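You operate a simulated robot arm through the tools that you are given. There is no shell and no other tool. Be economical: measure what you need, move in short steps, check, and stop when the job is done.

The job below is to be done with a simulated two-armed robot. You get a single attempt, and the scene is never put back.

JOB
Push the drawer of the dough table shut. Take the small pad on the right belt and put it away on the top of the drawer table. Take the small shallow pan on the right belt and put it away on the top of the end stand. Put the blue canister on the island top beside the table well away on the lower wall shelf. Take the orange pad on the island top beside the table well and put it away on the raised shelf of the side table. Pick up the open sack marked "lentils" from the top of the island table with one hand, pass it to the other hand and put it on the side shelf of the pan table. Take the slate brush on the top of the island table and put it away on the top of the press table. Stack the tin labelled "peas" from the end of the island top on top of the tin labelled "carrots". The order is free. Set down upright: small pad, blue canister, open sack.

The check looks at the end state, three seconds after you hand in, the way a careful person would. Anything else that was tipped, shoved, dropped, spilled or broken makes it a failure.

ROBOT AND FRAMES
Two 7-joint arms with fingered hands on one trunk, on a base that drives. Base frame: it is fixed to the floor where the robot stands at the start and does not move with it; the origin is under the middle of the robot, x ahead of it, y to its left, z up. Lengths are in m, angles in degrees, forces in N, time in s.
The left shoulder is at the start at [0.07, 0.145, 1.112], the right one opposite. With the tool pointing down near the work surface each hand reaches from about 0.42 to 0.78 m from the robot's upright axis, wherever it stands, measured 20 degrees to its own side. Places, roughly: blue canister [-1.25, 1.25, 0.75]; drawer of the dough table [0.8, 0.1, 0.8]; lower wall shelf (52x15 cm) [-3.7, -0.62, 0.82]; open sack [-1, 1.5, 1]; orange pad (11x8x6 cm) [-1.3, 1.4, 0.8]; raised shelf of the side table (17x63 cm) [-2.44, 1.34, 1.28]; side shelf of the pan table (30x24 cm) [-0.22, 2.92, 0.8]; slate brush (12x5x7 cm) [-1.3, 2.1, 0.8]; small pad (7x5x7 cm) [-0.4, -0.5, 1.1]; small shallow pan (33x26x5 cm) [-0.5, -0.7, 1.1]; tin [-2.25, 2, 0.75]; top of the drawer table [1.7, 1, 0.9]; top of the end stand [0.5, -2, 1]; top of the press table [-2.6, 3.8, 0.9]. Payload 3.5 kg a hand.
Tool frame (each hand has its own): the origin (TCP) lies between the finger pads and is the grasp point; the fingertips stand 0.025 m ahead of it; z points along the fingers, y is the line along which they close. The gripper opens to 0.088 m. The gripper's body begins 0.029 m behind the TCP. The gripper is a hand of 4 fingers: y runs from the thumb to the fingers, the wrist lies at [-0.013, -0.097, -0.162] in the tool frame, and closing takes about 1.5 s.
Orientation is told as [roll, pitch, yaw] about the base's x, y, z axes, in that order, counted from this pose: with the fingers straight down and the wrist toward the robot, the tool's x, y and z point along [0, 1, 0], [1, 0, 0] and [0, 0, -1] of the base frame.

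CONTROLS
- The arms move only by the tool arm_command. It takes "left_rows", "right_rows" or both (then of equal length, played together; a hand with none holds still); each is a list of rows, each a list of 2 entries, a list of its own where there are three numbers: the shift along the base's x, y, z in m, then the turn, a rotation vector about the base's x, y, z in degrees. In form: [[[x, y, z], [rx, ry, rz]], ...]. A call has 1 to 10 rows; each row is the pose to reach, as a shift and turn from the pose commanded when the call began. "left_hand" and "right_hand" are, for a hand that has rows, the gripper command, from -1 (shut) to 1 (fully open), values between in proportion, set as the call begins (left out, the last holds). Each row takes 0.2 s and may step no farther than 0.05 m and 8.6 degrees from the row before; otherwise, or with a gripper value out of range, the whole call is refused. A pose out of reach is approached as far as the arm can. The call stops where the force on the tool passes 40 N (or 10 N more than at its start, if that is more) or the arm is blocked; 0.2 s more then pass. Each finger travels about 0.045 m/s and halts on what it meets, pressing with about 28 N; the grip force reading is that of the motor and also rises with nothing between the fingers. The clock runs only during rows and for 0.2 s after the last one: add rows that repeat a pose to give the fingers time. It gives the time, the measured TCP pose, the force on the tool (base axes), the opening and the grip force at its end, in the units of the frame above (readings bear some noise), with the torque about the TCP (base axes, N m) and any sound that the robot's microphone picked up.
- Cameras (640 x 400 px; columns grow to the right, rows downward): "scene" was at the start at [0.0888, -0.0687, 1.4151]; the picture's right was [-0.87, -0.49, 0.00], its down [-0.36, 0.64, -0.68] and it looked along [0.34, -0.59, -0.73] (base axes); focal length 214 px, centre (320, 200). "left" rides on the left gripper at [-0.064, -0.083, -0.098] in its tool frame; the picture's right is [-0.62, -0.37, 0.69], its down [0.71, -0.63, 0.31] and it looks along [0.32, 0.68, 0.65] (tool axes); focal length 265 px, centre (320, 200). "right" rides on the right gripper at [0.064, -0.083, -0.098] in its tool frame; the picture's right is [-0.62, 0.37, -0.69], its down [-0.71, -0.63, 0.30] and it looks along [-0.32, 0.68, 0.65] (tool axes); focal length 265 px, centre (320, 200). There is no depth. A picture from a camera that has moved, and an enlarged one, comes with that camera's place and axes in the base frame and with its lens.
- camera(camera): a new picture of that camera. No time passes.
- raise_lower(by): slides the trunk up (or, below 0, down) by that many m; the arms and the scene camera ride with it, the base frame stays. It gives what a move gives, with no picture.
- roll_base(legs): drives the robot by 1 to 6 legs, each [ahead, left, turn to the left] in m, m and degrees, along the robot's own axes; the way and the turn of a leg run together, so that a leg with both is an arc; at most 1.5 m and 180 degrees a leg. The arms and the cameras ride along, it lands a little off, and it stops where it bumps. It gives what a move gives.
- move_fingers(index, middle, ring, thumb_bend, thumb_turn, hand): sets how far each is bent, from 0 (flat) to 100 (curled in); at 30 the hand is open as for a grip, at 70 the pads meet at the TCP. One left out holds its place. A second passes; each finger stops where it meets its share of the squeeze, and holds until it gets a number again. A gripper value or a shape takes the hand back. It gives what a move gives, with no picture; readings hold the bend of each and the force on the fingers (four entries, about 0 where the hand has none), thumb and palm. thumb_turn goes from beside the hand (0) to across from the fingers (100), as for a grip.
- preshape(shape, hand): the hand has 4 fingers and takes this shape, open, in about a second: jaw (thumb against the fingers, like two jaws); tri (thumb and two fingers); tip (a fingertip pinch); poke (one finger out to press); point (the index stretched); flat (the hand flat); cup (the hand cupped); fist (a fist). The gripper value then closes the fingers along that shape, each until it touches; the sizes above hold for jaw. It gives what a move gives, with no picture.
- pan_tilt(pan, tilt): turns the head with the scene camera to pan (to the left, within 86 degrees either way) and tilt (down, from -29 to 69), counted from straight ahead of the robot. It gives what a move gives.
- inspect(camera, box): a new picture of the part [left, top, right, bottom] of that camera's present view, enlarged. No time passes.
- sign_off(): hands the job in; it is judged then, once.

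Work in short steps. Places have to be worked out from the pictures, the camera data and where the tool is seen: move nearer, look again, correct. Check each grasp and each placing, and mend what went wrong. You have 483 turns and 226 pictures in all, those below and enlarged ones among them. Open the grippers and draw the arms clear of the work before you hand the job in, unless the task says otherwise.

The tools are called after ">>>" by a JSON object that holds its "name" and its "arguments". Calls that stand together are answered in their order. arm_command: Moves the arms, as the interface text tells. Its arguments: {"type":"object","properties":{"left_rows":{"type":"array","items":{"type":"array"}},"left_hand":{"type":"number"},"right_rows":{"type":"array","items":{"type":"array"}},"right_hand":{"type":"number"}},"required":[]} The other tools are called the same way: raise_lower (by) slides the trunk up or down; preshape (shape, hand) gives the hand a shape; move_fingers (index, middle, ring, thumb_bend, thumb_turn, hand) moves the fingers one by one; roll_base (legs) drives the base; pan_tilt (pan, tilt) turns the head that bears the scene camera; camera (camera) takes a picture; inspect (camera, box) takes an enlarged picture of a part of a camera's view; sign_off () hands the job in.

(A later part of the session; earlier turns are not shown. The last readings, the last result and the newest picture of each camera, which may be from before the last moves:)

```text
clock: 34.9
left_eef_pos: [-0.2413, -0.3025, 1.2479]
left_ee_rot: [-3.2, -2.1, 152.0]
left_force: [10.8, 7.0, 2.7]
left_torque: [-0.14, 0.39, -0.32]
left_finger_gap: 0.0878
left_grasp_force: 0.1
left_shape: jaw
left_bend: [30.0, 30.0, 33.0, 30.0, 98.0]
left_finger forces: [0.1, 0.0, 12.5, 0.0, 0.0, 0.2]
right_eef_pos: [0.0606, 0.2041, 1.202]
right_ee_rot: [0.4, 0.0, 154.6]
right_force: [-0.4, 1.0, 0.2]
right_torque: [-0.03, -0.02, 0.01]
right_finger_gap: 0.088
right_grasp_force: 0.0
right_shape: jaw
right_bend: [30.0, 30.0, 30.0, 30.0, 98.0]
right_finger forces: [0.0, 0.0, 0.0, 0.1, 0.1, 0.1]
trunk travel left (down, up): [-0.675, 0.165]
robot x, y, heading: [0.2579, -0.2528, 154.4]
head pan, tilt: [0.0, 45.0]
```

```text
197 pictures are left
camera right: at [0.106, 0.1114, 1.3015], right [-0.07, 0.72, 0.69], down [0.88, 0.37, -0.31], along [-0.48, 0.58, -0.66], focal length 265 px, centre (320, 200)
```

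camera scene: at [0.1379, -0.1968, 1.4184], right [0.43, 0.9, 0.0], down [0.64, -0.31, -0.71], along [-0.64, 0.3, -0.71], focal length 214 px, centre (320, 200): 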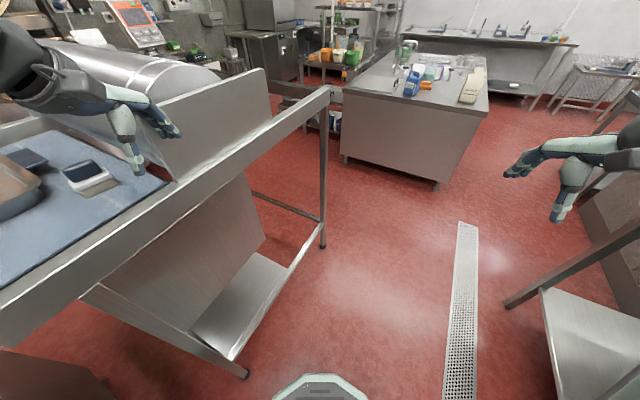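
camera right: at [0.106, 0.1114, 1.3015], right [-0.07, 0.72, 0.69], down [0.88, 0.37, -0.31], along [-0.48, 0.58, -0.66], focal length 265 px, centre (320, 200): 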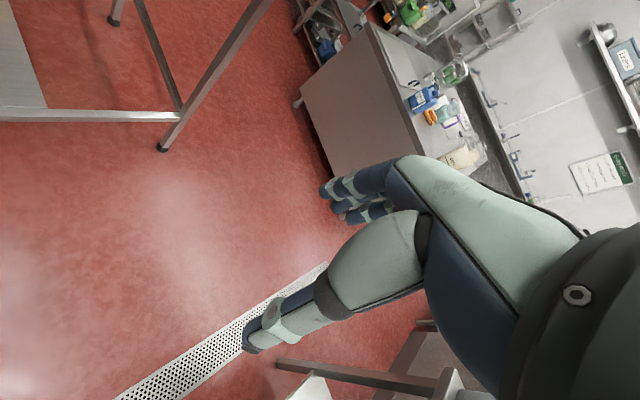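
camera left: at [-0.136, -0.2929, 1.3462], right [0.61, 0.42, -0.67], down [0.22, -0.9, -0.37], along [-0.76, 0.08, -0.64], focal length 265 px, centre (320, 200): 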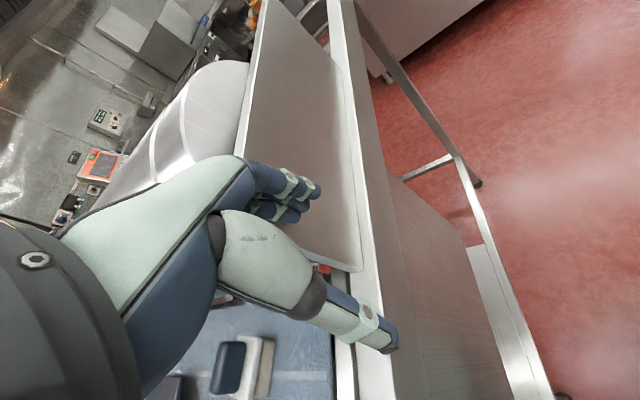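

The belt sits higher than I assumed (rail about z 1.1), and the hand touched the guard's end again. I turn back a little, then raise the trunk to clear it.

>>> {"name": "roll_base", "arguments": {"legs": [[0, 0, -12]]}}

>>> {"name": "raise_lower", "arguments": {"by": 0.16}}

>>> {"name": "roll_base", "arguments": {"legs": [[0, 0, 40]]}}

>>> {"name": "camera", "arguments": {"camera": "scene"}}

>>> {"name": "camera", "arguments": {"camera": "left"}}

```text
clock: 36.1
left_eef_pos: [-0.2461, -0.2024, 1.2467]
left_ee_rot: [-3.4, -2.1, 140.1]
left_force: [0.4, -0.8, 0.1]
left_torque: [-0.01, 0.0, 0.01]
left_finger_gap: 0.0881
left_grasp_force: 0.1
left_shape: jaw
left_bend: [30.0, 30.0, 30.0, 30.0, 98.0]
left_finger forces: [0.1, 0.0, 0.1, 0.0, 0.0, 0.0]
right_eef_pos: [0.1542, 0.2324, 1.2046]
right_ee_rot: [0.2, 0.2, 142.8]
right_force: [-0.4, 0.6, -0.6]
right_torque: [0.0, 0.0, 0.02]
right_finger_gap: 0.0878
right_grasp_force: 0.0
right_shape: jaw
right_bend: [30.0, 30.0, 30.0, 30.0, 98.0]
right_finger forces: [0.0, 0.0, 0.0, 0.0, 0.0, 0.0]
trunk travel left (down, up): [-0.675, 0.165]
robot x, y, heading: [0.252, -0.2558, 142.7]
head pan, tilt: [0.0, 45.0]
```

```text
clock: 37.9
left_eef_pos: [-0.2464, -0.2018, 1.4049]
left_ee_rot: [-3.3, -2.1, 140.1]
left_force: [-1.0, 0.8, 1.2]
left_torque: [-0.01, 0.02, 0.02]
left_finger_gap: 0.0881
left_grasp_force: 0.0
left_shape: jaw
left_bend: [30.0, 30.0, 30.0, 30.0, 98.0]
left_finger forces: [0.0, 0.0, 0.0, 0.0, 0.0, 0.1]
right_eef_pos: [0.1542, 0.2325, 1.3632]
right_ee_rot: [0.2, 0.3, 142.6]
right_force: [-1.1, -0.2, 0.3]
right_torque: [0.0, 0.02, 0.0]
right_finger_gap: 0.0879
right_grasp_force: 0.0
right_shape: jaw
right_bend: [30.0, 30.0, 30.0, 30.0, 98.0]
right_finger forces: [0.0, 0.0, 0.0, 0.0, 0.0, 0.0]
trunk travel left (down, up): [-0.835, 0.005]
robot x, y, heading: [0.2545, -0.2572, 142.6]
head pan, tilt: [0.0, 45.0]
```

```text
clock: 40.2
left_eef_pos: [-0.1639, -0.5332, 1.4063]
left_ee_rot: [-3.4, -2.1, -179.8]
left_force: [0.1, 0.2, 0.5]
left_torque: [0.0, 0.01, 0.0]
left_finger_gap: 0.088
left_grasp_force: 0.0
left_shape: jaw
left_bend: [30.0, 30.0, 30.0, 30.0, 98.0]
left_finger forces: [0.0, 0.0, 0.0, 0.0, 0.0, 0.0]
right_eef_pos: [-0.1376, 0.0557, 1.3616]
right_ee_rot: [0.3, 0.4, -177.3]
right_force: [0.3, 0.3, -0.1]
right_torque: [0.01, 0.01, 0.01]
right_finger_gap: 0.088
right_grasp_force: 0.1
right_shape: jaw
right_bend: [30.0, 30.0, 30.0, 30.0, 98.0]
right_finger forces: [0.0, 0.0, 0.0, 0.0, 0.1, 0.1]
trunk travel left (down, up): [-0.835, 0.005]
robot x, y, heading: [0.2511, -0.2577, -177.5]
head pan, tilt: [0.0, 45.0]
```

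```text
196 pictures are left
camera scene: at [0.1205, -0.2615, 1.5781], right [-0.05, 1.0, 0.0], down [0.71, 0.03, -0.71], along [-0.71, -0.03, -0.71], focal length 214 px, centre (320, 200)
```

scene: 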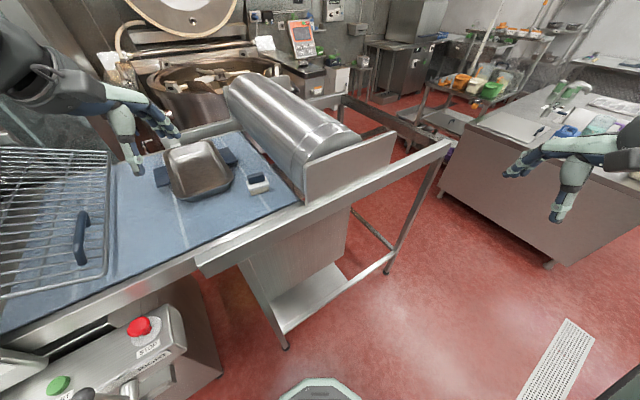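

```text
195 pictures are left
camera left: at [-0.0762, -0.4763, 1.5047], right [0.34, 0.66, -0.67], down [0.62, -0.69, -0.37], along [-0.71, -0.29, -0.65], focal length 265 px, centre (320, 200)
```

left: 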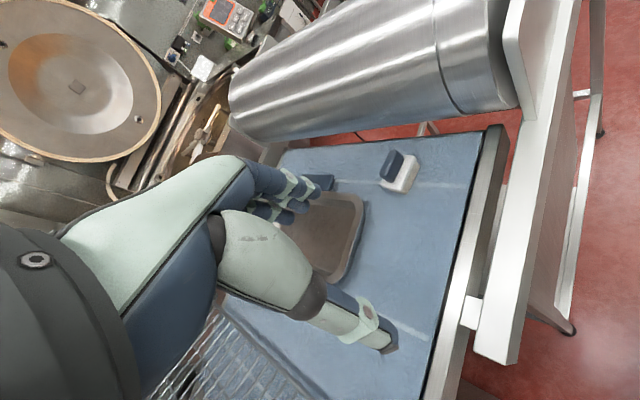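

I have both items in view. The pad triangulates to (-0.41, -0.49, 1.11) and the pan centre to about (-0.51, -0.73). I look closer at both.

>>> {"name": "inspect", "arguments": {"camera": "left", "box": [300, 100, 500, 225]}}

>>> {"name": "inspect", "arguments": {"camera": "scene", "box": [120, 110, 300, 222]}}

```text
3.20 times, centred on (400, 162) of left
camera zoom: at [-0.0762, -0.4763, 1.5047], right [0.34, 0.66, -0.67], down [0.62, -0.69, -0.37], along [-0.71, -0.29, -0.65], focal length 849 px, centre (64, 320)
```

zoom: 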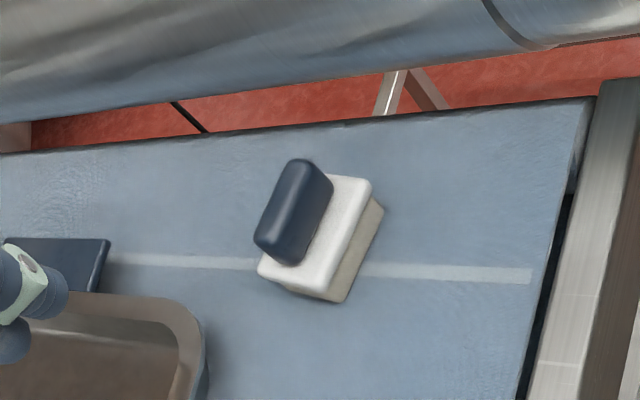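

```text
3.56 times, centred on (210, 166) of scene
camera zoom: at [0.1205, -0.2615, 1.5781], right [-0.05, 1.0, 0.0], down [0.71, 0.03, -0.71], along [-0.71, -0.03, -0.71], focal length 763 px, centre (711, 321)
```

zoom: 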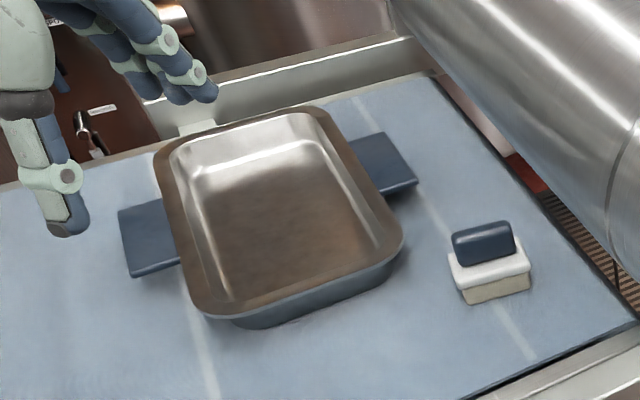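

The pad's handle runs along the belt, so the jaws should close across it in the facing direction; the right hand suits it. I turn to face the belt squarely.

>>> {"name": "roll_base", "arguments": {"legs": [[0, 0, 31]]}}

>>> {"name": "pan_tilt", "arguments": {"pan": 0, "tilt": 40}}

>>> {"name": "camera", "arguments": {"camera": "scene"}}

>>> {"name": "camera", "arguments": {"camera": "right"}}

```text
clock: 42.1
left_eef_pos: [0.0407, -0.7095, 1.4063]
left_ee_rot: [-3.3, -2.1, -148.5]
left_force: [-0.1, -0.4, 1.2]
left_torque: [-0.02, 0.01, 0.02]
left_finger_gap: 0.0879
left_grasp_force: 0.1
left_shape: jaw
left_bend: [30.0, 30.0, 30.0, 30.0, 98.0]
left_finger forces: [0.0, 0.0, 0.0, 0.0, 0.1, 0.1]
right_eef_pos: [-0.2429, -0.1915, 1.3626]
right_ee_rot: [0.2, 0.3, -146.1]
right_force: [-0.5, -0.2, 0.9]
right_torque: [0.04, -0.03, -0.01]
right_finger_gap: 0.0878
right_grasp_force: 0.1
right_shape: jaw
right_bend: [30.0, 30.0, 30.0, 30.0, 98.0]
right_finger forces: [0.0, 0.0, 0.0, 0.0, 0.0, 0.0]
trunk travel left (down, up): [-0.835, 0.005]
robot x, y, heading: [0.2526, -0.2539, -146.6]
head pan, tilt: [0.0, 45.0]
```

```text
clock: 42.8
left_eef_pos: [0.0408, -0.7106, 1.4049]
left_ee_rot: [-3.4, -2.2, -148.6]
left_force: [0.1, -0.1, 0.3]
left_torque: [-0.02, 0.01, 0.0]
left_finger_gap: 0.0879
left_grasp_force: 0.0
left_shape: jaw
left_bend: [30.0, 30.0, 30.0, 30.0, 98.0]
left_finger forces: [0.0, 0.1, 0.0, 0.0, 0.0, 0.0]
right_eef_pos: [-0.2428, -0.1913, 1.3615]
right_ee_rot: [0.2, 0.3, -146.0]
right_force: [-0.2, 0.9, -0.3]
right_torque: [0.01, 0.01, -0.02]
right_finger_gap: 0.0878
right_grasp_force: 0.0
right_shape: jaw
right_bend: [30.0, 30.0, 30.0, 30.0, 98.0]
right_finger forces: [0.1, 0.0, 0.0, 0.0, 0.1, 0.1]
trunk travel left (down, up): [-0.835, 0.005]
robot x, y, heading: [0.2505, -0.2571, -146.3]
head pan, tilt: [0.0, 40.0]
```

```text
192 pictures are left
camera scene: at [0.1395, -0.3312, 1.5853], right [-0.56, 0.83, 0.0], down [0.53, 0.36, -0.77], along [-0.64, -0.43, -0.64], focal length 214 px, centre (320, 200)
```

scene: 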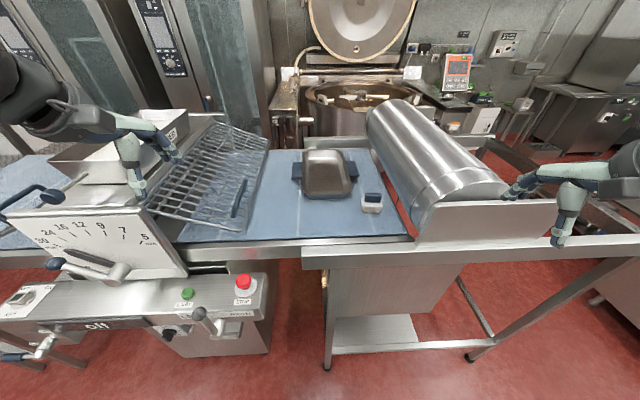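

```text
191 pictures are left
camera right: at [-0.1392, -0.1987, 1.4617], right [-0.66, 0.31, 0.69], down [0.13, 0.94, -0.3], along [-0.74, -0.11, -0.66], focal length 265 px, centre (320, 200)
```

right: 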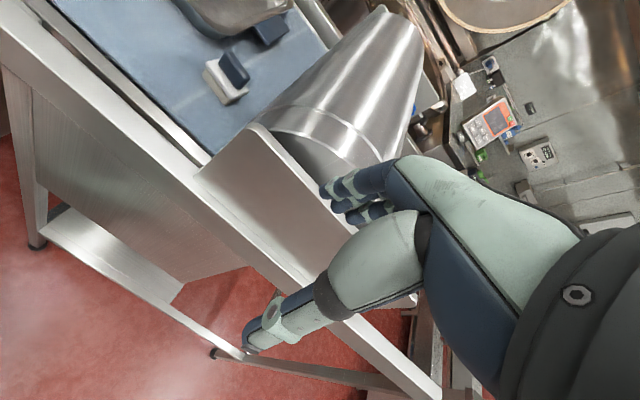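

The drum and guard crowd the right side of the pad, so the left hand, with its elbow over the open belt, is safer. I shift 0.33 m to the right along the aisle.

>>> {"name": "roll_base", "arguments": {"legs": [[0, -0.33, 2]]}}

>>> {"name": "camera", "arguments": {"camera": "left"}}

>>> {"name": "camera", "arguments": {"camera": "scene"}}

```text
clock: 44.9
left_eef_pos: [-0.1274, -0.4525, 1.4053]
left_ee_rot: [-3.5, -2.2, -146.7]
left_force: [-0.6, -0.1, -0.4]
left_torque: [0.03, 0.0, 0.01]
left_finger_gap: 0.0878
left_grasp_force: 0.0
left_shape: jaw
left_bend: [30.0, 30.0, 30.0, 30.0, 98.0]
left_finger forces: [0.0, 0.0, 0.0, 0.0, 0.1, 0.0]
right_eef_pos: [-0.4282, 0.0566, 1.3635]
right_ee_rot: [-0.1, 0.3, -144.2]
right_force: [-0.4, 0.0, -0.2]
right_torque: [0.03, 0.01, 0.0]
right_finger_gap: 0.0876
right_grasp_force: 0.0
right_shape: jaw
right_bend: [30.0, 30.0, 30.0, 30.0, 98.0]
right_finger forces: [0.0, 0.0, 0.1, 0.1, 0.0, 0.1]
trunk travel left (down, up): [-0.835, 0.005]
robot x, y, heading: [0.0684, 0.0131, -144.3]
head pan, tilt: [0.0, 40.0]
```

```text
190 pictures are left
camera left: at [-0.0863, -0.3566, 1.5042], right [-0.07, 0.74, -0.67], down [0.9, -0.24, -0.37], along [-0.44, -0.63, -0.65], focal length 265 px, centre (320, 200)
```

left: 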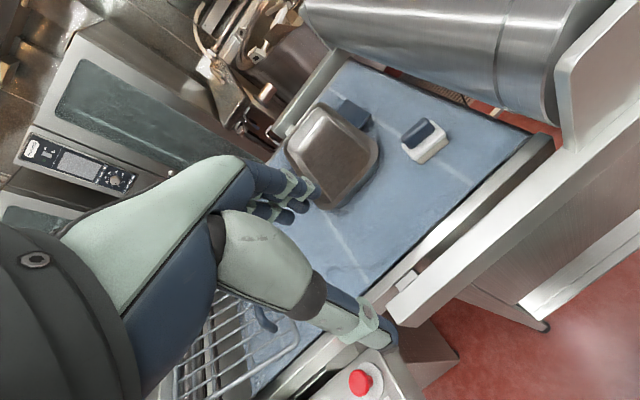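

```text
189 pictures are left
camera scene: at [-0.041, -0.0705, 1.5854], right [-0.58, 0.81, 0.0], down [0.52, 0.38, -0.77], along [-0.62, -0.45, -0.64], focal length 214 px, centre (320, 200)
```

scene: 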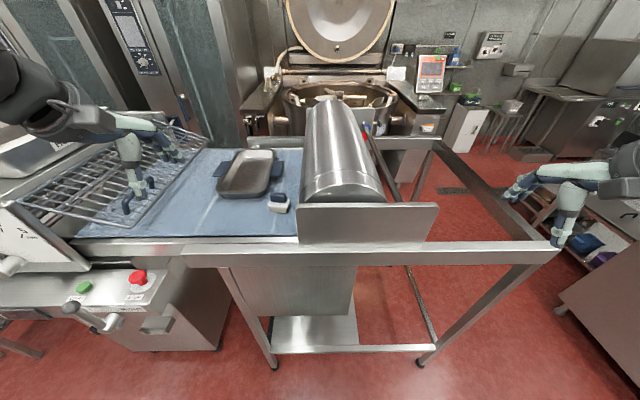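

The pad is confirmed at (-0.40, -0.49). I carry the left hand over it at height and look again.

>>> {"name": "arm_command", "arguments": {"left_rows": [[[-0.045, -0.007, 0], [0, 0, -1]], [[-0.09, -0.013, 0], [0, 0, -2]], [[-0.135, -0.02, -0.01], [0, 0, -3]], [[-0.18, -0.026, -0.03], [0, 0, -4]], [[-0.225, -0.033, -0.06], [0, 0, -5]], [[-0.268, -0.04, -0.085], [0, 0, -5]], [[-0.273, -0.04, -0.12], [0, 0, -5]]]}}

>>> {"name": "camera", "arguments": {"camera": "left"}}

>>> {"name": "camera", "arguments": {"camera": "scene"}}

```text
refused: row 5 steps farther than a row can; nothing moved
```

```text
188 pictures are left
camera left: at [-0.0863, -0.3566, 1.5042], right [-0.07, 0.74, -0.67], down [0.9, -0.24, -0.37], along [-0.44, -0.63, -0.65], focal length 265 px, centre (320, 200)
```

left: 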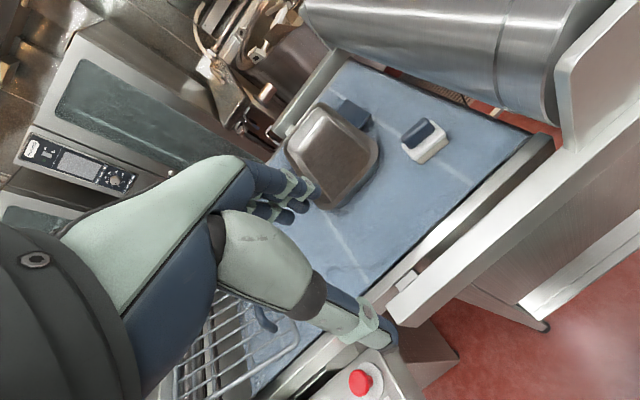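

```text
187 pictures are left
camera scene: at [-0.041, -0.0705, 1.5854], right [-0.58, 0.81, 0.0], down [0.52, 0.38, -0.77], along [-0.62, -0.45, -0.64], focal length 214 px, centre (320, 200)
```

scene: 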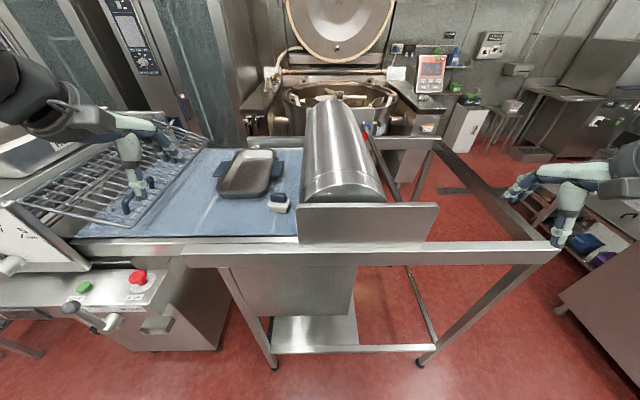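

One step was too long; I resend with shorter steps.

>>> {"name": "arm_command", "arguments": {"left_rows": [[[-0.04, -0.006, 0], [0, 0, -1]], [[-0.08, -0.012, 0], [0, 0, -2]], [[-0.12, -0.018, 0], [0, 0, -3]], [[-0.16, -0.024, -0.01], [0, 0, -4]], [[-0.2, -0.03, -0.03], [0, 0, -5]], [[-0.24, -0.035, -0.055], [0, 0, -5]], [[-0.27, -0.04, -0.085], [0, 0, -5]], [[-0.273, -0.04, -0.12], [0, 0, -5]]]}}

>>> {"name": "camera", "arguments": {"camera": "left"}}

>>> {"name": "camera", "arguments": {"camera": "scene"}}

```text
clock: 46.7
left_eef_pos: [-0.4025, -0.4921, 1.2863]
left_ee_rot: [-3.5, -2.1, -151.6]
left_force: [-0.2, -0.9, -0.5]
left_torque: [0.0, 0.03, 0.02]
left_finger_gap: 0.0879
left_grasp_force: 0.1
left_shape: jaw
left_bend: [30.0, 30.0, 30.0, 30.0, 98.0]
left_finger forces: [0.0, 0.0, 0.2, 0.1, 0.0, 0.1]
right_eef_pos: [-0.429, 0.0582, 1.3635]
right_ee_rot: [0.1, 0.2, -144.2]
right_force: [0.3, 0.9, 0.1]
right_torque: [0.01, 0.04, 0.01]
right_finger_gap: 0.0879
right_grasp_force: 0.0
right_shape: jaw
right_bend: [30.0, 30.0, 30.0, 30.0, 98.0]
right_finger forces: [0.0, 0.0, 0.1, 0.0, 0.0, 0.1]
trunk travel left (down, up): [-0.835, 0.005]
robot x, y, heading: [0.0669, 0.0094, -144.2]
head pan, tilt: [0.0, 40.0]
```

```text
186 pictures are left
camera left: at [-0.3534, -0.3999, 1.3846], right [-0.01, 0.75, -0.67], down [0.87, -0.32, -0.37], along [-0.49, -0.59, -0.65], focal length 265 px, centre (320, 200)
```

left: 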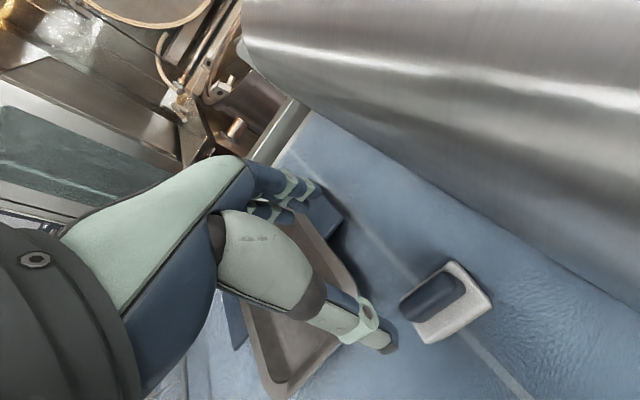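

```text
185 pictures are left
camera scene: at [-0.0426, -0.0689, 1.5854], right [-0.58, 0.81, 0.0], down [0.52, 0.38, -0.77], along [-0.62, -0.45, -0.64], focal length 214 px, centre (320, 200)
```

scene: 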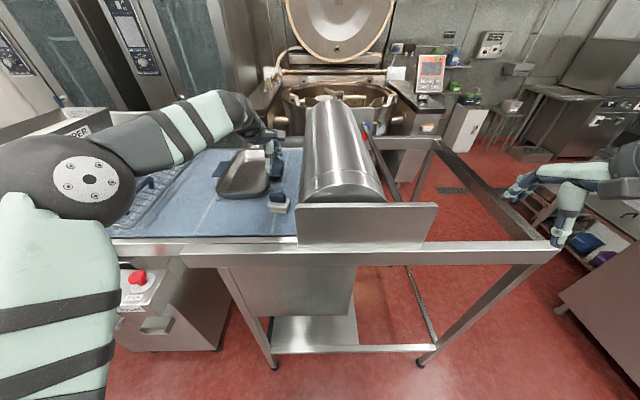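

The pad centre refines to (-0.393, -0.488), long axis at about 110°. I align the yaw and descend so the jaws straddle it.

>>> {"name": "arm_command", "arguments": {"left_rows": [[[0.009, 0.004, -0.03], [0, 0, -4]], [[0.009, 0.004, -0.07], [0, 0, -8]], [[0.009, 0.004, -0.11], [0, 0, -8]], [[0.009, 0.004, -0.145], [0, 0, -8]], [[0.009, 0.004, -0.165], [0, 0, -8]]]}}

>>> {"name": "camera", "arguments": {"camera": "left"}}

>>> {"name": "inspect", "arguments": {"camera": "scene", "box": [200, 130, 360, 230]}}

```text
clock: 47.9
left_eef_pos: [-0.3929, -0.4866, 1.1235]
left_ee_rot: [-3.3, -2.4, -159.8]
left_force: [0.3, -1.5, 6.9]
left_torque: [0.06, -0.12, -0.04]
left_finger_gap: 0.0879
left_grasp_force: 0.0
left_shape: jaw
left_bend: [30.0, 30.0, 30.0, 29.0, 97.0]
left_finger forces: [0.0, 1.5, 0.0, 0.0, 4.6, 0.1]
right_eef_pos: [-0.4287, 0.0589, 1.3645]
right_ee_rot: [0.2, 0.2, -144.2]
right_force: [-0.4, 0.7, 0.7]
right_torque: [-0.01, -0.02, -0.03]
right_finger_gap: 0.0877
right_grasp_force: 0.0
right_shape: jaw
right_bend: [30.0, 30.0, 30.0, 30.0, 98.0]
right_finger forces: [0.0, 0.0, 0.1, 0.1, 0.1, 0.1]
trunk travel left (down, up): [-0.835, 0.005]
robot x, y, heading: [0.0675, 0.0089, -144.4]
head pan, tilt: [0.0, 40.0]
```

```text
184 pictures are left
camera left: at [-0.3303, -0.4013, 1.2221], right [0.09, 0.74, -0.67], down [0.82, -0.44, -0.37], along [-0.57, -0.51, -0.64], focal length 265 px, centre (320, 200)
```

left: 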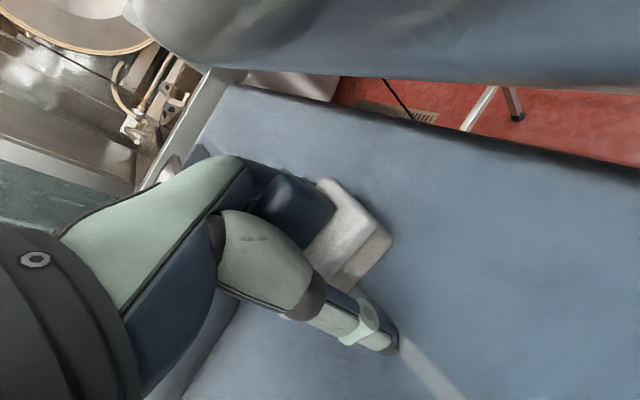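

```text
4.00 times, centred on (280, 180) of scene
camera zoom: at [-0.0419, -0.0672, 1.5857], right [-0.58, 0.81, 0.0], down [0.52, 0.37, -0.77], along [-0.62, -0.45, -0.64], focal length 858 px, centre (480, 280)
```

zoom: 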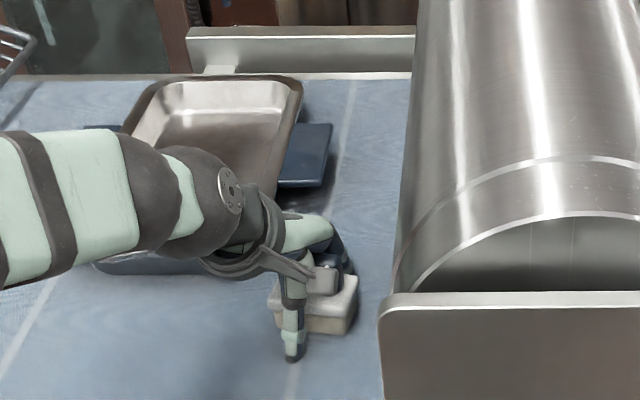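

The fingertips touch the belt, and the pad's middle sits about 1.7 cm to the right of the thumb. I lift slightly, shift, and close.

>>> {"name": "arm_command", "arguments": {"left_rows": [[[0, 0, 0.007], [0, 0, 0]], [[-0.009, 0.014, 0.007], [0, 0, 0]], [[-0.009, 0.014, 0.007], [0, 0, 0]]]}}

>>> {"name": "arm_command", "arguments": {"left_rows": [[[0, 0, 0], [0, 0, 0]], [[0, 0, 0], [0, 0, 0]], [[0, 0, 0], [0, 0, 0]], [[0, 0, 0], [0, 0, 0]], [[0, 0, 0], [0, 0, 0]], [[0, 0, 0], [0, 0, 0]], [[0, 0, 0], [0, 0, 0]], [[0, 0, 0], [0, 0, 0]]], "left_hand": -1}}

>>> {"name": "camera", "arguments": {"camera": "left"}}

>>> {"name": "inspect", "arguments": {"camera": "scene", "box": [200, 130, 360, 230]}}

```text
clock: 48.7
left_eef_pos: [-0.4025, -0.4716, 1.1285]
left_ee_rot: [-3.4, -2.1, -159.8]
left_force: [-0.4, 0.3, 0.4]
left_torque: [0.0, 0.01, -0.02]
left_finger_gap: 0.088
left_grasp_force: 0.0
left_shape: jaw
left_bend: [30.0, 30.0, 30.0, 30.0, 98.0]
left_finger forces: [0.1, 0.0, 0.0, 0.1, 0.0, 0.0]
right_eef_pos: [-0.4286, 0.0595, 1.3632]
right_ee_rot: [0.2, 0.3, -144.2]
right_force: [-0.9, -0.6, -0.2]
right_torque: [0.03, 0.02, 0.03]
right_finger_gap: 0.0877
right_grasp_force: 0.1
right_shape: jaw
right_bend: [30.0, 30.0, 30.0, 30.0, 98.0]
right_finger forces: [0.0, 0.0, 0.1, 0.1, 0.0, 0.0]
trunk travel left (down, up): [-0.835, 0.005]
robot x, y, heading: [0.0654, 0.01, -144.2]
head pan, tilt: [0.0, 40.0]
```

```text
clock: 50.5
left_eef_pos: [-0.4025, -0.4712, 1.1292]
left_ee_rot: [-3.4, -2.0, -159.7]
left_force: [-0.2, -0.1, -0.2]
left_torque: [0.02, 0.03, 0.0]
left_finger_gap: 0.0345
left_grasp_force: 28.0
left_shape: jaw
left_bend: [74.0, 51.0, 51.0, 73.0, 100.0]
left_finger forces: [14.2, 8.0, 3.4, 0.1, 25.4, 0.0]
right_eef_pos: [-0.4284, 0.0587, 1.363]
right_ee_rot: [0.2, 0.3, -144.2]
right_force: [0.3, 0.7, -0.6]
right_torque: [0.01, 0.01, 0.01]
right_finger_gap: 0.0876
right_grasp_force: 0.0
right_shape: jaw
right_bend: [30.0, 30.0, 30.0, 30.0, 98.0]
right_finger forces: [0.1, 0.0, 0.0, 0.0, 0.1, 0.0]
trunk travel left (down, up): [-0.835, 0.005]
robot x, y, heading: [0.0672, 0.0126, -144.2]
head pan, tilt: [0.0, 40.0]
```

```text
182 pictures are left
camera left: at [-0.3406, -0.3873, 1.2274], right [0.1, 0.74, -0.67], down [0.82, -0.44, -0.37], along [-0.56, -0.51, -0.65], focal length 265 px, centre (320, 200)
```

left: 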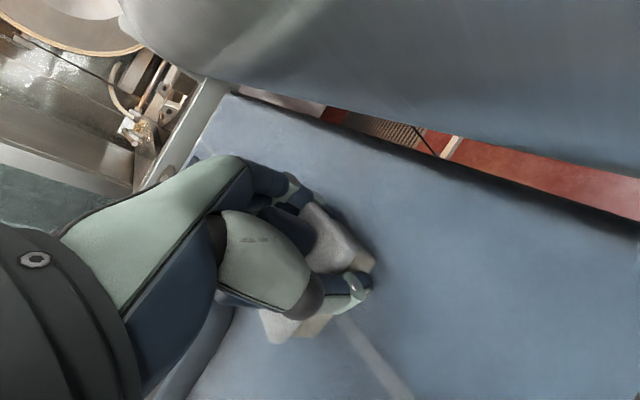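

```text
4.00 times, centred on (280, 180) of scene
camera zoom: at [-0.0431, -0.0679, 1.5853], right [-0.58, 0.81, 0.0], down [0.52, 0.37, -0.77], along [-0.62, -0.45, -0.64], focal length 858 px, centre (480, 280)
```

zoom: 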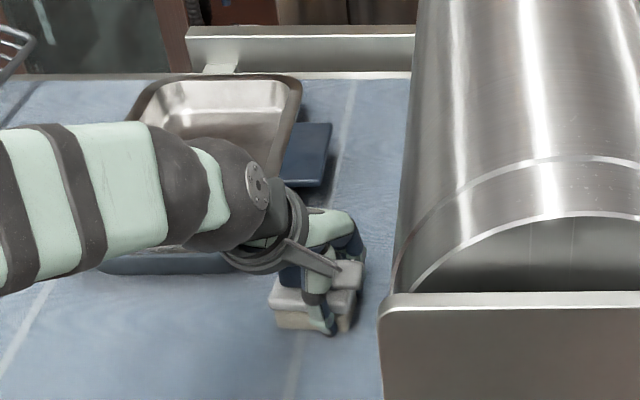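

The fingers hold the handle (gap 3.4 cm). I lift straight up and check the hold.

>>> {"name": "arm_command", "arguments": {"left_rows": [[[0, 0, 0.03], [0, 0, 0]], [[0, 0, 0.07], [0, 0, 0]], [[0, 0, 0.115], [0, 0, 0]], [[0, 0, 0.16], [0, 0, 0]], [[0.01, 0.005, 0.205], [0, 0, 0]]]}}

>>> {"name": "camera", "arguments": {"camera": "left"}}

>>> {"name": "inspect", "arguments": {"camera": "scene", "box": [200, 100, 360, 200]}}

```text
clock: 51.7
left_eef_pos: [-0.393, -0.4658, 1.3318]
left_ee_rot: [-3.4, -2.1, -159.8]
left_force: [-0.1, -0.5, -0.5]
left_torque: [-0.01, 0.01, 0.0]
left_finger_gap: 0.0343
left_grasp_force: 28.2
left_shape: jaw
left_bend: [74.0, 51.0, 51.0, 73.0, 100.0]
left_finger forces: [14.1, 7.8, 3.3, 0.1, 25.3, 0.0]
right_eef_pos: [-0.4271, 0.0607, 1.3616]
right_ee_rot: [0.2, 0.2, -144.2]
right_force: [-0.1, -0.6, 0.3]
right_torque: [-0.03, 0.01, 0.0]
right_finger_gap: 0.088
right_grasp_force: 0.1
right_shape: jaw
right_bend: [30.0, 30.0, 30.0, 30.0, 98.0]
right_finger forces: [0.1, 0.0, 0.0, 0.0, 0.1, 0.1]
trunk travel left (down, up): [-0.835, 0.005]
robot x, y, heading: [0.0662, 0.0109, -144.2]
head pan, tilt: [0.0, 40.0]
```

```text
180 pictures are left
camera left: at [-0.3304, -0.3814, 1.4308], right [0.09, 0.74, -0.67], down [0.82, -0.44, -0.37], along [-0.56, -0.51, -0.65], focal length 265 px, centre (320, 200)
```

left: 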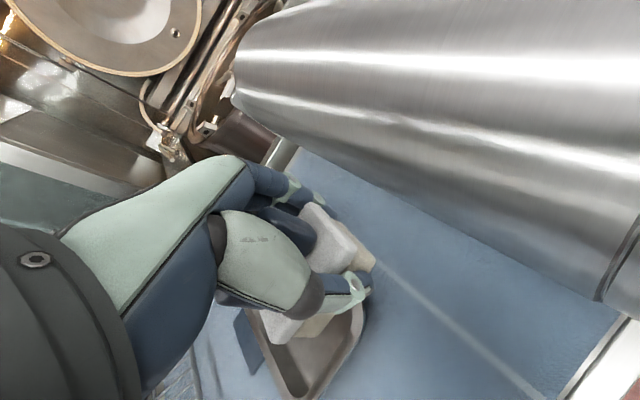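

```text
4.00 times, centred on (280, 150) of scene
camera zoom: at [-0.0415, -0.0663, 1.5855], right [-0.58, 0.81, 0.0], down [0.52, 0.37, -0.77], along [-0.62, -0.45, -0.64], focal length 858 px, centre (480, 400)
```

zoom: 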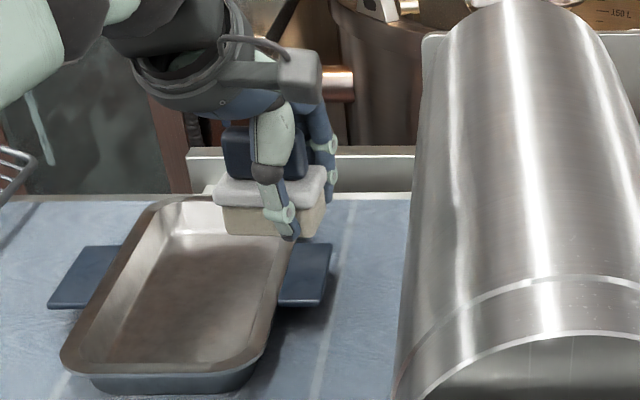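

The pad is held upright and clear. I draw the left hand back over the aisle before driving.

>>> {"name": "arm_command", "arguments": {"left_rows": [[[0.04, 0.006, 0.01], [0, 0, 2]], [[0.08, 0.012, 0.02], [0, 0, 5]], [[0.12, 0.018, 0.03], [0, 0, 8]], [[0.16, 0.024, 0.03], [0, 0, 11]], [[0.2, 0.03, 0.03], [0, 0, 14]], [[0.24, 0.036, 0.03], [0, 0, 16]], [[0.279, 0.041, 0.03], [0, 0, 16]]]}}

>>> {"name": "roll_base", "arguments": {"legs": [[-0.05, 0, 45], [0, 0, 43]]}}

>>> {"name": "pan_tilt", "arguments": {"pan": 30, "tilt": 25}}

>>> {"name": "camera", "arguments": {"camera": "scene"}}

>>> {"name": "pan_tilt", "arguments": {"pan": -25, "tilt": 30}}

>>> {"name": "camera", "arguments": {"camera": "scene"}}

```text
clock: 53.3
left_eef_pos: [-0.109, -0.4271, 1.3633]
left_ee_rot: [-3.6, -2.2, -143.8]
left_force: [0.2, -1.4, -0.7]
left_torque: [0.03, 0.01, -0.02]
left_finger_gap: 0.034
left_grasp_force: 27.8
left_shape: jaw
left_bend: [74.0, 51.0, 51.0, 73.0, 100.0]
left_finger forces: [14.1, 7.7, 3.4, 0.0, 25.3, 0.1]
right_eef_pos: [-0.4269, 0.058, 1.3629]
right_ee_rot: [0.1, 0.2, -144.2]
right_force: [0.4, 0.0, 0.2]
right_torque: [0.01, 0.01, 0.03]
right_finger_gap: 0.0879
right_grasp_force: 0.0
right_shape: jaw
right_bend: [30.0, 30.0, 30.0, 30.0, 98.0]
right_finger forces: [0.0, 0.0, 0.1, 0.1, 0.0, 0.1]
trunk travel left (down, up): [-0.835, 0.005]
robot x, y, heading: [0.0697, 0.0065, -144.1]
head pan, tilt: [0.0, 40.0]
```

```text
clock: 57.8
left_eef_pos: [0.5224, -0.1435, 1.3636]
left_ee_rot: [-3.3, -2.1, -55.6]
left_force: [0.3, -0.2, -1.6]
left_torque: [-0.04, -0.05, 0.0]
left_finger_gap: 0.0339
left_grasp_force: 27.2
left_shape: jaw
left_bend: [74.0, 51.0, 52.0, 73.0, 100.0]
left_finger forces: [14.2, 7.7, 3.4, 0.0, 25.0, 0.1]
right_eef_pos: [0.0268, -0.4436, 1.3636]
right_ee_rot: [0.3, 0.3, -56.2]
right_force: [-0.9, 0.6, 0.2]
right_torque: [0.01, 0.03, -0.02]
right_finger_gap: 0.0876
right_grasp_force: 0.0
right_shape: jaw
right_bend: [30.0, 30.0, 30.0, 30.0, 98.0]
right_finger forces: [0.0, 0.1, 0.0, 0.1, 0.0, 0.0]
trunk travel left (down, up): [-0.835, 0.005]
robot x, y, heading: [0.0911, 0.0519, -56.2]
head pan, tilt: [0.0, 40.0]
```

```text
clock: 58.7
left_eef_pos: [0.5232, -0.1428, 1.3632]
left_ee_rot: [-3.4, -2.1, -55.8]
left_force: [-0.6, -0.3, -0.6]
left_torque: [0.02, 0.0, 0.0]
left_finger_gap: 0.0339
left_grasp_force: 28.2
left_shape: jaw
left_bend: [74.0, 51.0, 52.0, 73.0, 100.0]
left_finger forces: [14.2, 7.6, 3.4, 0.1, 25.0, 0.0]
right_eef_pos: [0.0282, -0.4431, 1.3635]
right_ee_rot: [0.3, 0.3, -56.2]
right_force: [0.3, -0.1, 0.3]
right_torque: [-0.01, -0.02, 0.0]
right_finger_gap: 0.0878
right_grasp_force: 0.1
right_shape: jaw
right_bend: [30.0, 30.0, 30.0, 30.0, 98.0]
right_finger forces: [0.1, 0.1, 0.0, 0.0, 0.1, 0.0]
trunk travel left (down, up): [-0.835, 0.005]
robot x, y, heading: [0.0923, 0.0529, -56.5]
head pan, tilt: [30.0, 25.0]
```

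```text
178 pictures are left
camera scene: at [0.203, -0.03, 1.6086], right [-0.44, -0.9, 0.0], down [-0.38, 0.19, -0.91], along [0.81, -0.4, -0.42], focal length 214 px, centre (320, 200)
```

scene: 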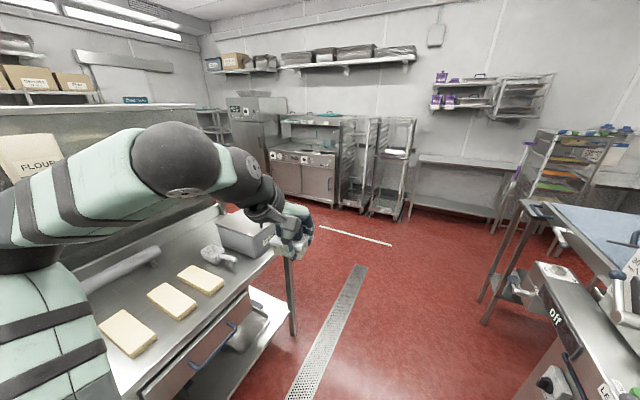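

```text
clock: 60.0
left_eef_pos: [0.5228, -0.1434, 1.3626]
left_ee_rot: [-3.5, -2.1, -55.7]
left_force: [0.3, 0.4, -0.6]
left_torque: [-0.03, 0.02, -0.01]
left_finger_gap: 0.0339
left_grasp_force: 27.6
left_shape: jaw
left_bend: [74.0, 51.0, 52.0, 73.0, 100.0]
left_finger forces: [14.0, 7.6, 3.4, 0.1, 25.1, 0.0]
right_eef_pos: [0.0277, -0.4432, 1.3635]
right_ee_rot: [0.2, 0.3, -56.2]
right_force: [-0.2, 1.1, -0.1]
right_torque: [0.03, -0.03, 0.0]
right_finger_gap: 0.0877
right_grasp_force: 0.1
right_shape: jaw
right_bend: [30.0, 30.0, 30.0, 30.0, 98.0]
right_finger forces: [0.0, 0.0, 0.1, 0.1, 0.0, 0.0]
trunk travel left (down, up): [-0.835, 0.005]
robot x, y, heading: [0.0927, 0.0505, -56.2]
head pan, tilt: [-25.0, 30.0]
```

```text
177 pictures are left
camera scene: at [0.1343, -0.0786, 1.6007], right [-0.99, -0.15, 0.0], down [-0.08, 0.49, -0.87], along [0.13, -0.86, -0.5], focal length 214 px, centre (320, 200)
```

scene: 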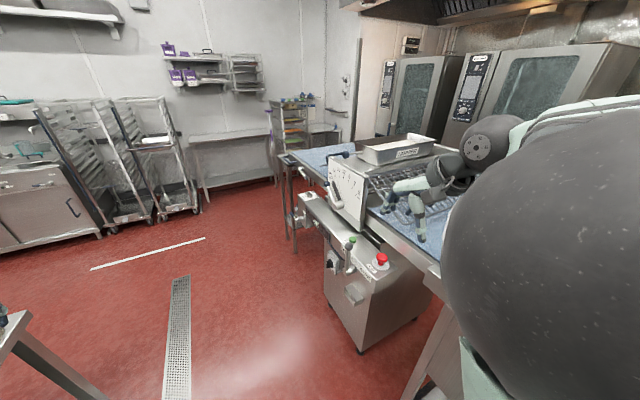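

The floor ahead is open to the right end of the dough table. I drive past it, then turn left to find the drawer table behind.

>>> {"name": "roll_base", "arguments": {"legs": [[1.0, 0, 0], [0.6, 0, 0], [0, 0, 90]]}}

>>> {"name": "pan_tilt", "arguments": {"pan": 30, "tilt": 25}}

>>> {"name": "camera", "arguments": {"camera": "scene"}}

```text
clock: 72.0
left_eef_pos: [1.1922, -0.8491, 1.3628]
left_ee_rot: [-3.4, -2.1, 34.6]
left_force: [-0.4, 0.0, -0.9]
left_torque: [0.01, 0.02, 0.02]
left_finger_gap: 0.0341
left_grasp_force: 27.6
left_shape: jaw
left_bend: [74.0, 51.0, 52.0, 73.0, 100.0]
left_finger forces: [14.0, 7.6, 3.4, 0.0, 24.8, 0.0]
right_eef_pos: [1.4945, -1.3425, 1.3626]
right_ee_rot: [0.1, 0.3, 34.0]
right_force: [-0.5, -0.6, -0.8]
right_torque: [-0.02, 0.01, 0.02]
right_finger_gap: 0.0878
right_grasp_force: 0.0
right_shape: jaw
right_bend: [30.0, 30.0, 30.0, 30.0, 98.0]
right_finger forces: [0.0, 0.1, 0.1, 0.0, 0.0, 0.0]
trunk travel left (down, up): [-0.835, 0.005]
robot x, y, heading: [0.9998, -1.2779, 34.2]
head pan, tilt: [-25.0, 30.0]
```

```text
clock: 73.2
left_eef_pos: [1.1923, -0.849, 1.3635]
left_ee_rot: [-3.4, -2.0, 34.6]
left_force: [-0.3, -0.2, -0.8]
left_torque: [-0.01, -0.05, 0.03]
left_finger_gap: 0.0339
left_grasp_force: 27.8
left_shape: jaw
left_bend: [74.0, 51.0, 52.0, 73.0, 100.0]
left_finger forces: [14.1, 7.5, 3.6, 0.1, 24.9, 0.0]
right_eef_pos: [1.4931, -1.3434, 1.3627]
right_ee_rot: [0.3, 0.3, 34.1]
right_force: [0.1, 0.3, 0.3]
right_torque: [-0.06, -0.02, -0.02]
right_finger_gap: 0.0878
right_grasp_force: 0.1
right_shape: jaw
right_bend: [30.0, 30.0, 30.0, 30.0, 98.0]
right_finger forces: [0.1, 0.1, 0.0, 0.0, 0.1, 0.0]
trunk travel left (down, up): [-0.835, 0.005]
robot x, y, heading: [1.0017, -1.2819, 34.2]
head pan, tilt: [30.0, 25.0]
```

```text
176 pictures are left
camera scene: at [1.0802, -1.1687, 1.6087], right [0.9, -0.44, 0.0], down [-0.19, -0.38, -0.91], along [0.4, 0.81, -0.42], focal length 214 px, centre (320, 200)
```

scene: 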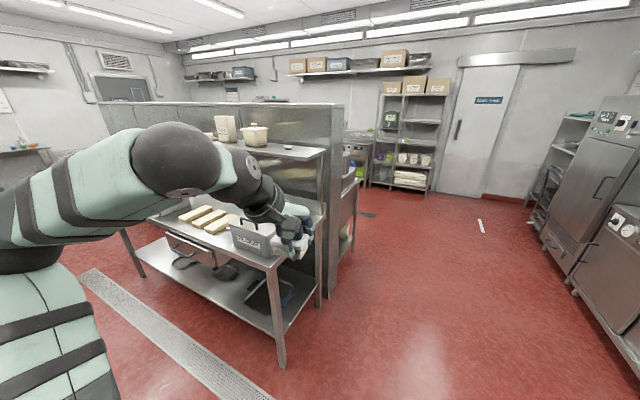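

The drawer table lies behind the partition. I drive ahead 1.5 m along the open floor and look left.

>>> {"name": "roll_base", "arguments": {"legs": [[1.5, 0, 0]]}}

>>> {"name": "pan_tilt", "arguments": {"pan": 65, "tilt": 30}}

>>> {"name": "camera", "arguments": {"camera": "scene"}}

```text
clock: 80.5
left_eef_pos: [2.4187, -0.0311, 1.3635]
left_ee_rot: [-3.4, -2.1, 34.2]
left_force: [0.3, 0.3, -0.2]
left_torque: [-0.04, -0.03, 0.01]
left_finger_gap: 0.0339
left_grasp_force: 28.7
left_shape: jaw
left_bend: [74.0, 51.0, 52.0, 73.0, 100.0]
left_finger forces: [14.0, 7.5, 3.3, 0.0, 24.9, 0.1]
right_eef_pos: [2.7185, -0.5271, 1.3639]
right_ee_rot: [0.1, 0.2, 33.7]
right_force: [0.2, -0.2, 0.7]
right_torque: [0.01, -0.02, 0.03]
right_finger_gap: 0.0879
right_grasp_force: 0.0
right_shape: jaw
right_bend: [30.0, 30.0, 30.0, 30.0, 98.0]
right_finger forces: [0.1, 0.0, 0.0, 0.0, 0.1, 0.0]
trunk travel left (down, up): [-0.835, 0.005]
robot x, y, heading: [2.2264, -0.4584, 33.6]
head pan, tilt: [30.0, 25.0]
```

```text
clock: 81.6
left_eef_pos: [2.42, -0.0309, 1.3632]
left_ee_rot: [-3.4, -2.2, 34.2]
left_force: [-0.1, -0.8, -1.1]
left_torque: [-0.01, -0.01, 0.02]
left_finger_gap: 0.0337
left_grasp_force: 28.0
left_shape: jaw
left_bend: [74.0, 51.0, 52.0, 73.0, 100.0]
left_finger forces: [13.9, 7.5, 3.3, 0.0, 24.9, 0.1]
right_eef_pos: [2.7188, -0.5263, 1.3628]
right_ee_rot: [0.3, 0.3, 33.7]
right_force: [0.1, -0.4, -0.5]
right_torque: [-0.02, 0.04, -0.07]
right_finger_gap: 0.0881
right_grasp_force: 0.0
right_shape: jaw
right_bend: [30.0, 30.0, 30.0, 30.0, 98.0]
right_finger forces: [0.0, 0.0, 0.1, 0.0, 0.1, 0.1]
trunk travel left (down, up): [-0.835, 0.005]
robot x, y, heading: [2.2239, -0.4617, 33.9]
head pan, tilt: [65.0, 30.0]
```

```text
175 pictures are left
camera scene: at [2.2521, -0.3423, 1.6007], right [0.99, 0.15, 0.0], down [0.07, -0.49, -0.87], along [-0.13, 0.86, -0.5], focal length 214 px, centre (320, 200)
```

scene: 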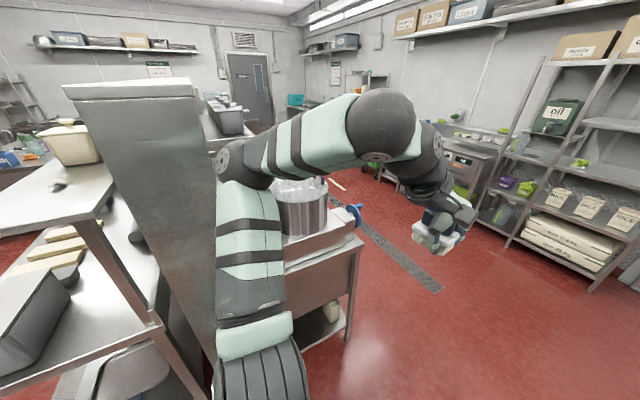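

The drawer table's near end shows behind my arm. I go on 0.75 m, turn left and look along it.

>>> {"name": "roll_base", "arguments": {"legs": [[0.75, 0, 0], [0, 0, 90]]}}

>>> {"name": "pan_tilt", "arguments": {"pan": 25, "tilt": 25}}

>>> {"name": "camera", "arguments": {"camera": "scene"}}

```text
clock: 89.5
left_eef_pos: [2.4253, 0.1506, 1.3636]
left_ee_rot: [-3.5, -2.0, 124.3]
left_force: [0.2, 0.0, -0.3]
left_torque: [-0.02, -0.02, 0.0]
left_finger_gap: 0.0335
left_grasp_force: 28.0
left_shape: jaw
left_bend: [74.0, 52.0, 52.0, 73.0, 100.0]
left_finger forces: [13.8, 7.4, 3.4, 0.1, 24.7, 0.1]
right_eef_pos: [2.9202, 0.4521, 1.3637]
right_ee_rot: [0.2, 0.4, 124.0]
right_force: [0.0, -1.3, -0.2]
right_torque: [0.0, -0.05, 0.02]
right_finger_gap: 0.0875
right_grasp_force: 0.0
right_shape: jaw
right_bend: [30.0, 30.0, 30.0, 30.0, 98.0]
right_finger forces: [0.0, 0.0, 0.1, 0.0, 0.1, 0.1]
trunk travel left (down, up): [-0.835, 0.005]
robot x, y, heading: [2.8553, -0.0449, 123.7]
head pan, tilt: [65.0, 30.0]
```

```text
clock: 90.6
left_eef_pos: [2.4245, 0.1511, 1.3627]
left_ee_rot: [-3.4, -2.1, 124.3]
left_force: [-0.8, -0.5, -0.3]
left_torque: [0.03, -0.03, 0.0]
left_finger_gap: 0.0334
left_grasp_force: 27.7
left_shape: jaw
left_bend: [74.0, 52.0, 52.0, 73.0, 100.0]
left_finger forces: [13.9, 7.4, 3.5, 0.0, 24.6, 0.0]
right_eef_pos: [2.9186, 0.451, 1.3628]
right_ee_rot: [0.3, 0.2, 123.9]
right_force: [-0.3, 0.1, 0.4]
right_torque: [0.02, 0.03, 0.02]
right_finger_gap: 0.0875
right_grasp_force: 0.1
right_shape: jaw
right_bend: [30.0, 30.0, 30.0, 30.0, 98.0]
right_finger forces: [0.0, 0.0, 0.0, 0.1, 0.0, 0.1]
trunk travel left (down, up): [-0.835, 0.005]
robot x, y, heading: [2.8548, -0.0436, 123.8]
head pan, tilt: [25.0, 25.0]
```

```text
174 pictures are left
camera scene: at [2.748, 0.0465, 1.6087], right [0.52, 0.86, 0.0], down [0.36, -0.22, -0.91], along [-0.78, 0.47, -0.42], focal length 214 px, centre (320, 200)
```

scene: 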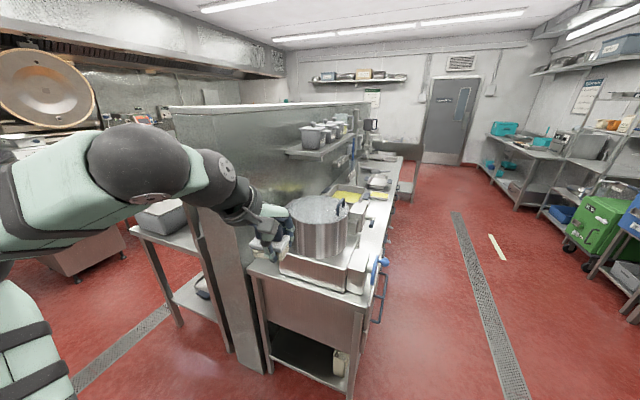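

I see the drawer table with a pot at its near end, and bowls farther along. I shift right to keep clear of its front, drive alongside, and look down at the top.

>>> {"name": "roll_base", "arguments": {"legs": [[0, -0.32, 0], [0.8, 0, 0]]}}

>>> {"name": "pan_tilt", "arguments": {"pan": 45, "tilt": 35}}

>>> {"name": "camera", "arguments": {"camera": "scene"}}

>>> {"name": "camera", "arguments": {"camera": "left"}}

```text
clock: 96.6
left_eef_pos: [2.2455, 0.9965, 1.3628]
left_ee_rot: [-3.4, -2.1, 124.3]
left_force: [0.1, 0.3, -0.1]
left_torque: [0.02, 0.02, 0.02]
left_finger_gap: 0.0332
left_grasp_force: 28.0
left_shape: jaw
left_bend: [74.0, 52.0, 52.0, 73.0, 100.0]
left_finger forces: [13.9, 7.4, 3.3, 0.0, 24.7, 0.0]
right_eef_pos: [2.7416, 1.2967, 1.3632]
right_ee_rot: [0.3, 0.2, 123.8]
right_force: [0.9, -0.5, 0.2]
right_torque: [0.0, 0.0, 0.01]
right_finger_gap: 0.0876
right_grasp_force: 0.1
right_shape: jaw
right_bend: [30.0, 30.0, 30.0, 30.0, 98.0]
right_finger forces: [0.0, 0.1, 0.1, 0.0, 0.0, 0.0]
trunk travel left (down, up): [-0.835, 0.005]
robot x, y, heading: [2.6776, 0.8053, 123.7]
head pan, tilt: [25.0, 25.0]
```

```text
clock: 97.4
left_eef_pos: [2.2444, 0.9973, 1.363]
left_ee_rot: [-3.4, -2.0, 124.3]
left_force: [0.2, 0.1, 0.0]
left_torque: [-0.02, -0.04, -0.02]
left_finger_gap: 0.0334
left_grasp_force: 28.6
left_shape: jaw
left_bend: [74.0, 52.0, 52.0, 73.0, 100.0]
left_finger forces: [13.9, 7.3, 3.4, 0.0, 24.7, 0.0]
right_eef_pos: [2.7409, 1.2978, 1.3621]
right_ee_rot: [0.2, 0.4, 123.8]
right_force: [-0.7, 0.0, -0.3]
right_torque: [0.01, 0.0, -0.03]
right_finger_gap: 0.0878
right_grasp_force: 0.2
right_shape: jaw
right_bend: [30.0, 30.0, 30.0, 30.0, 98.0]
right_finger forces: [0.0, 0.0, 0.0, 0.1, 0.0, 0.0]
trunk travel left (down, up): [-0.835, 0.005]
robot x, y, heading: [2.6747, 0.8057, 123.8]
head pan, tilt: [45.0, 35.0]
```

```text
173 pictures are left
camera scene: at [2.5597, 0.8627, 1.5929], right [0.2, 0.98, 0.0], down [0.56, -0.11, -0.82], along [-0.8, 0.16, -0.57], focal length 214 px, centre (320, 200)
```

scene: 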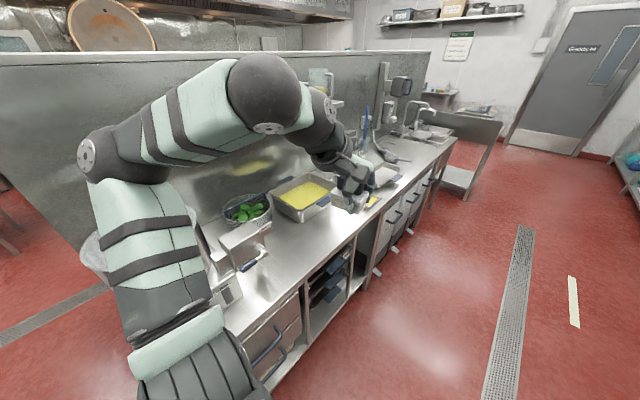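

```text
172 pictures are left
camera left: at [2.3431, 0.9582, 1.462], right [0.74, 0.09, -0.67], down [-0.23, -0.9, -0.37], along [-0.63, 0.42, -0.65], focal length 265 px, centre (320, 200)
```

left: 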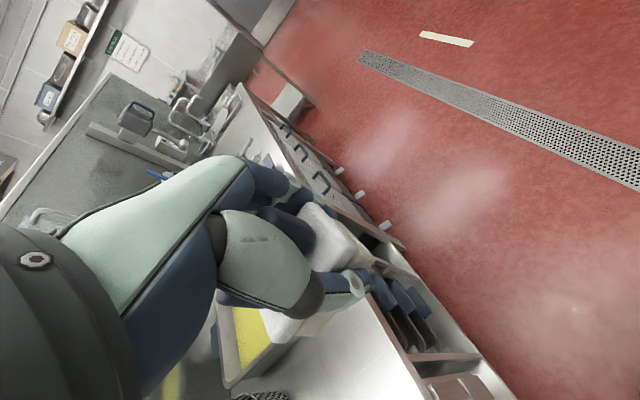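

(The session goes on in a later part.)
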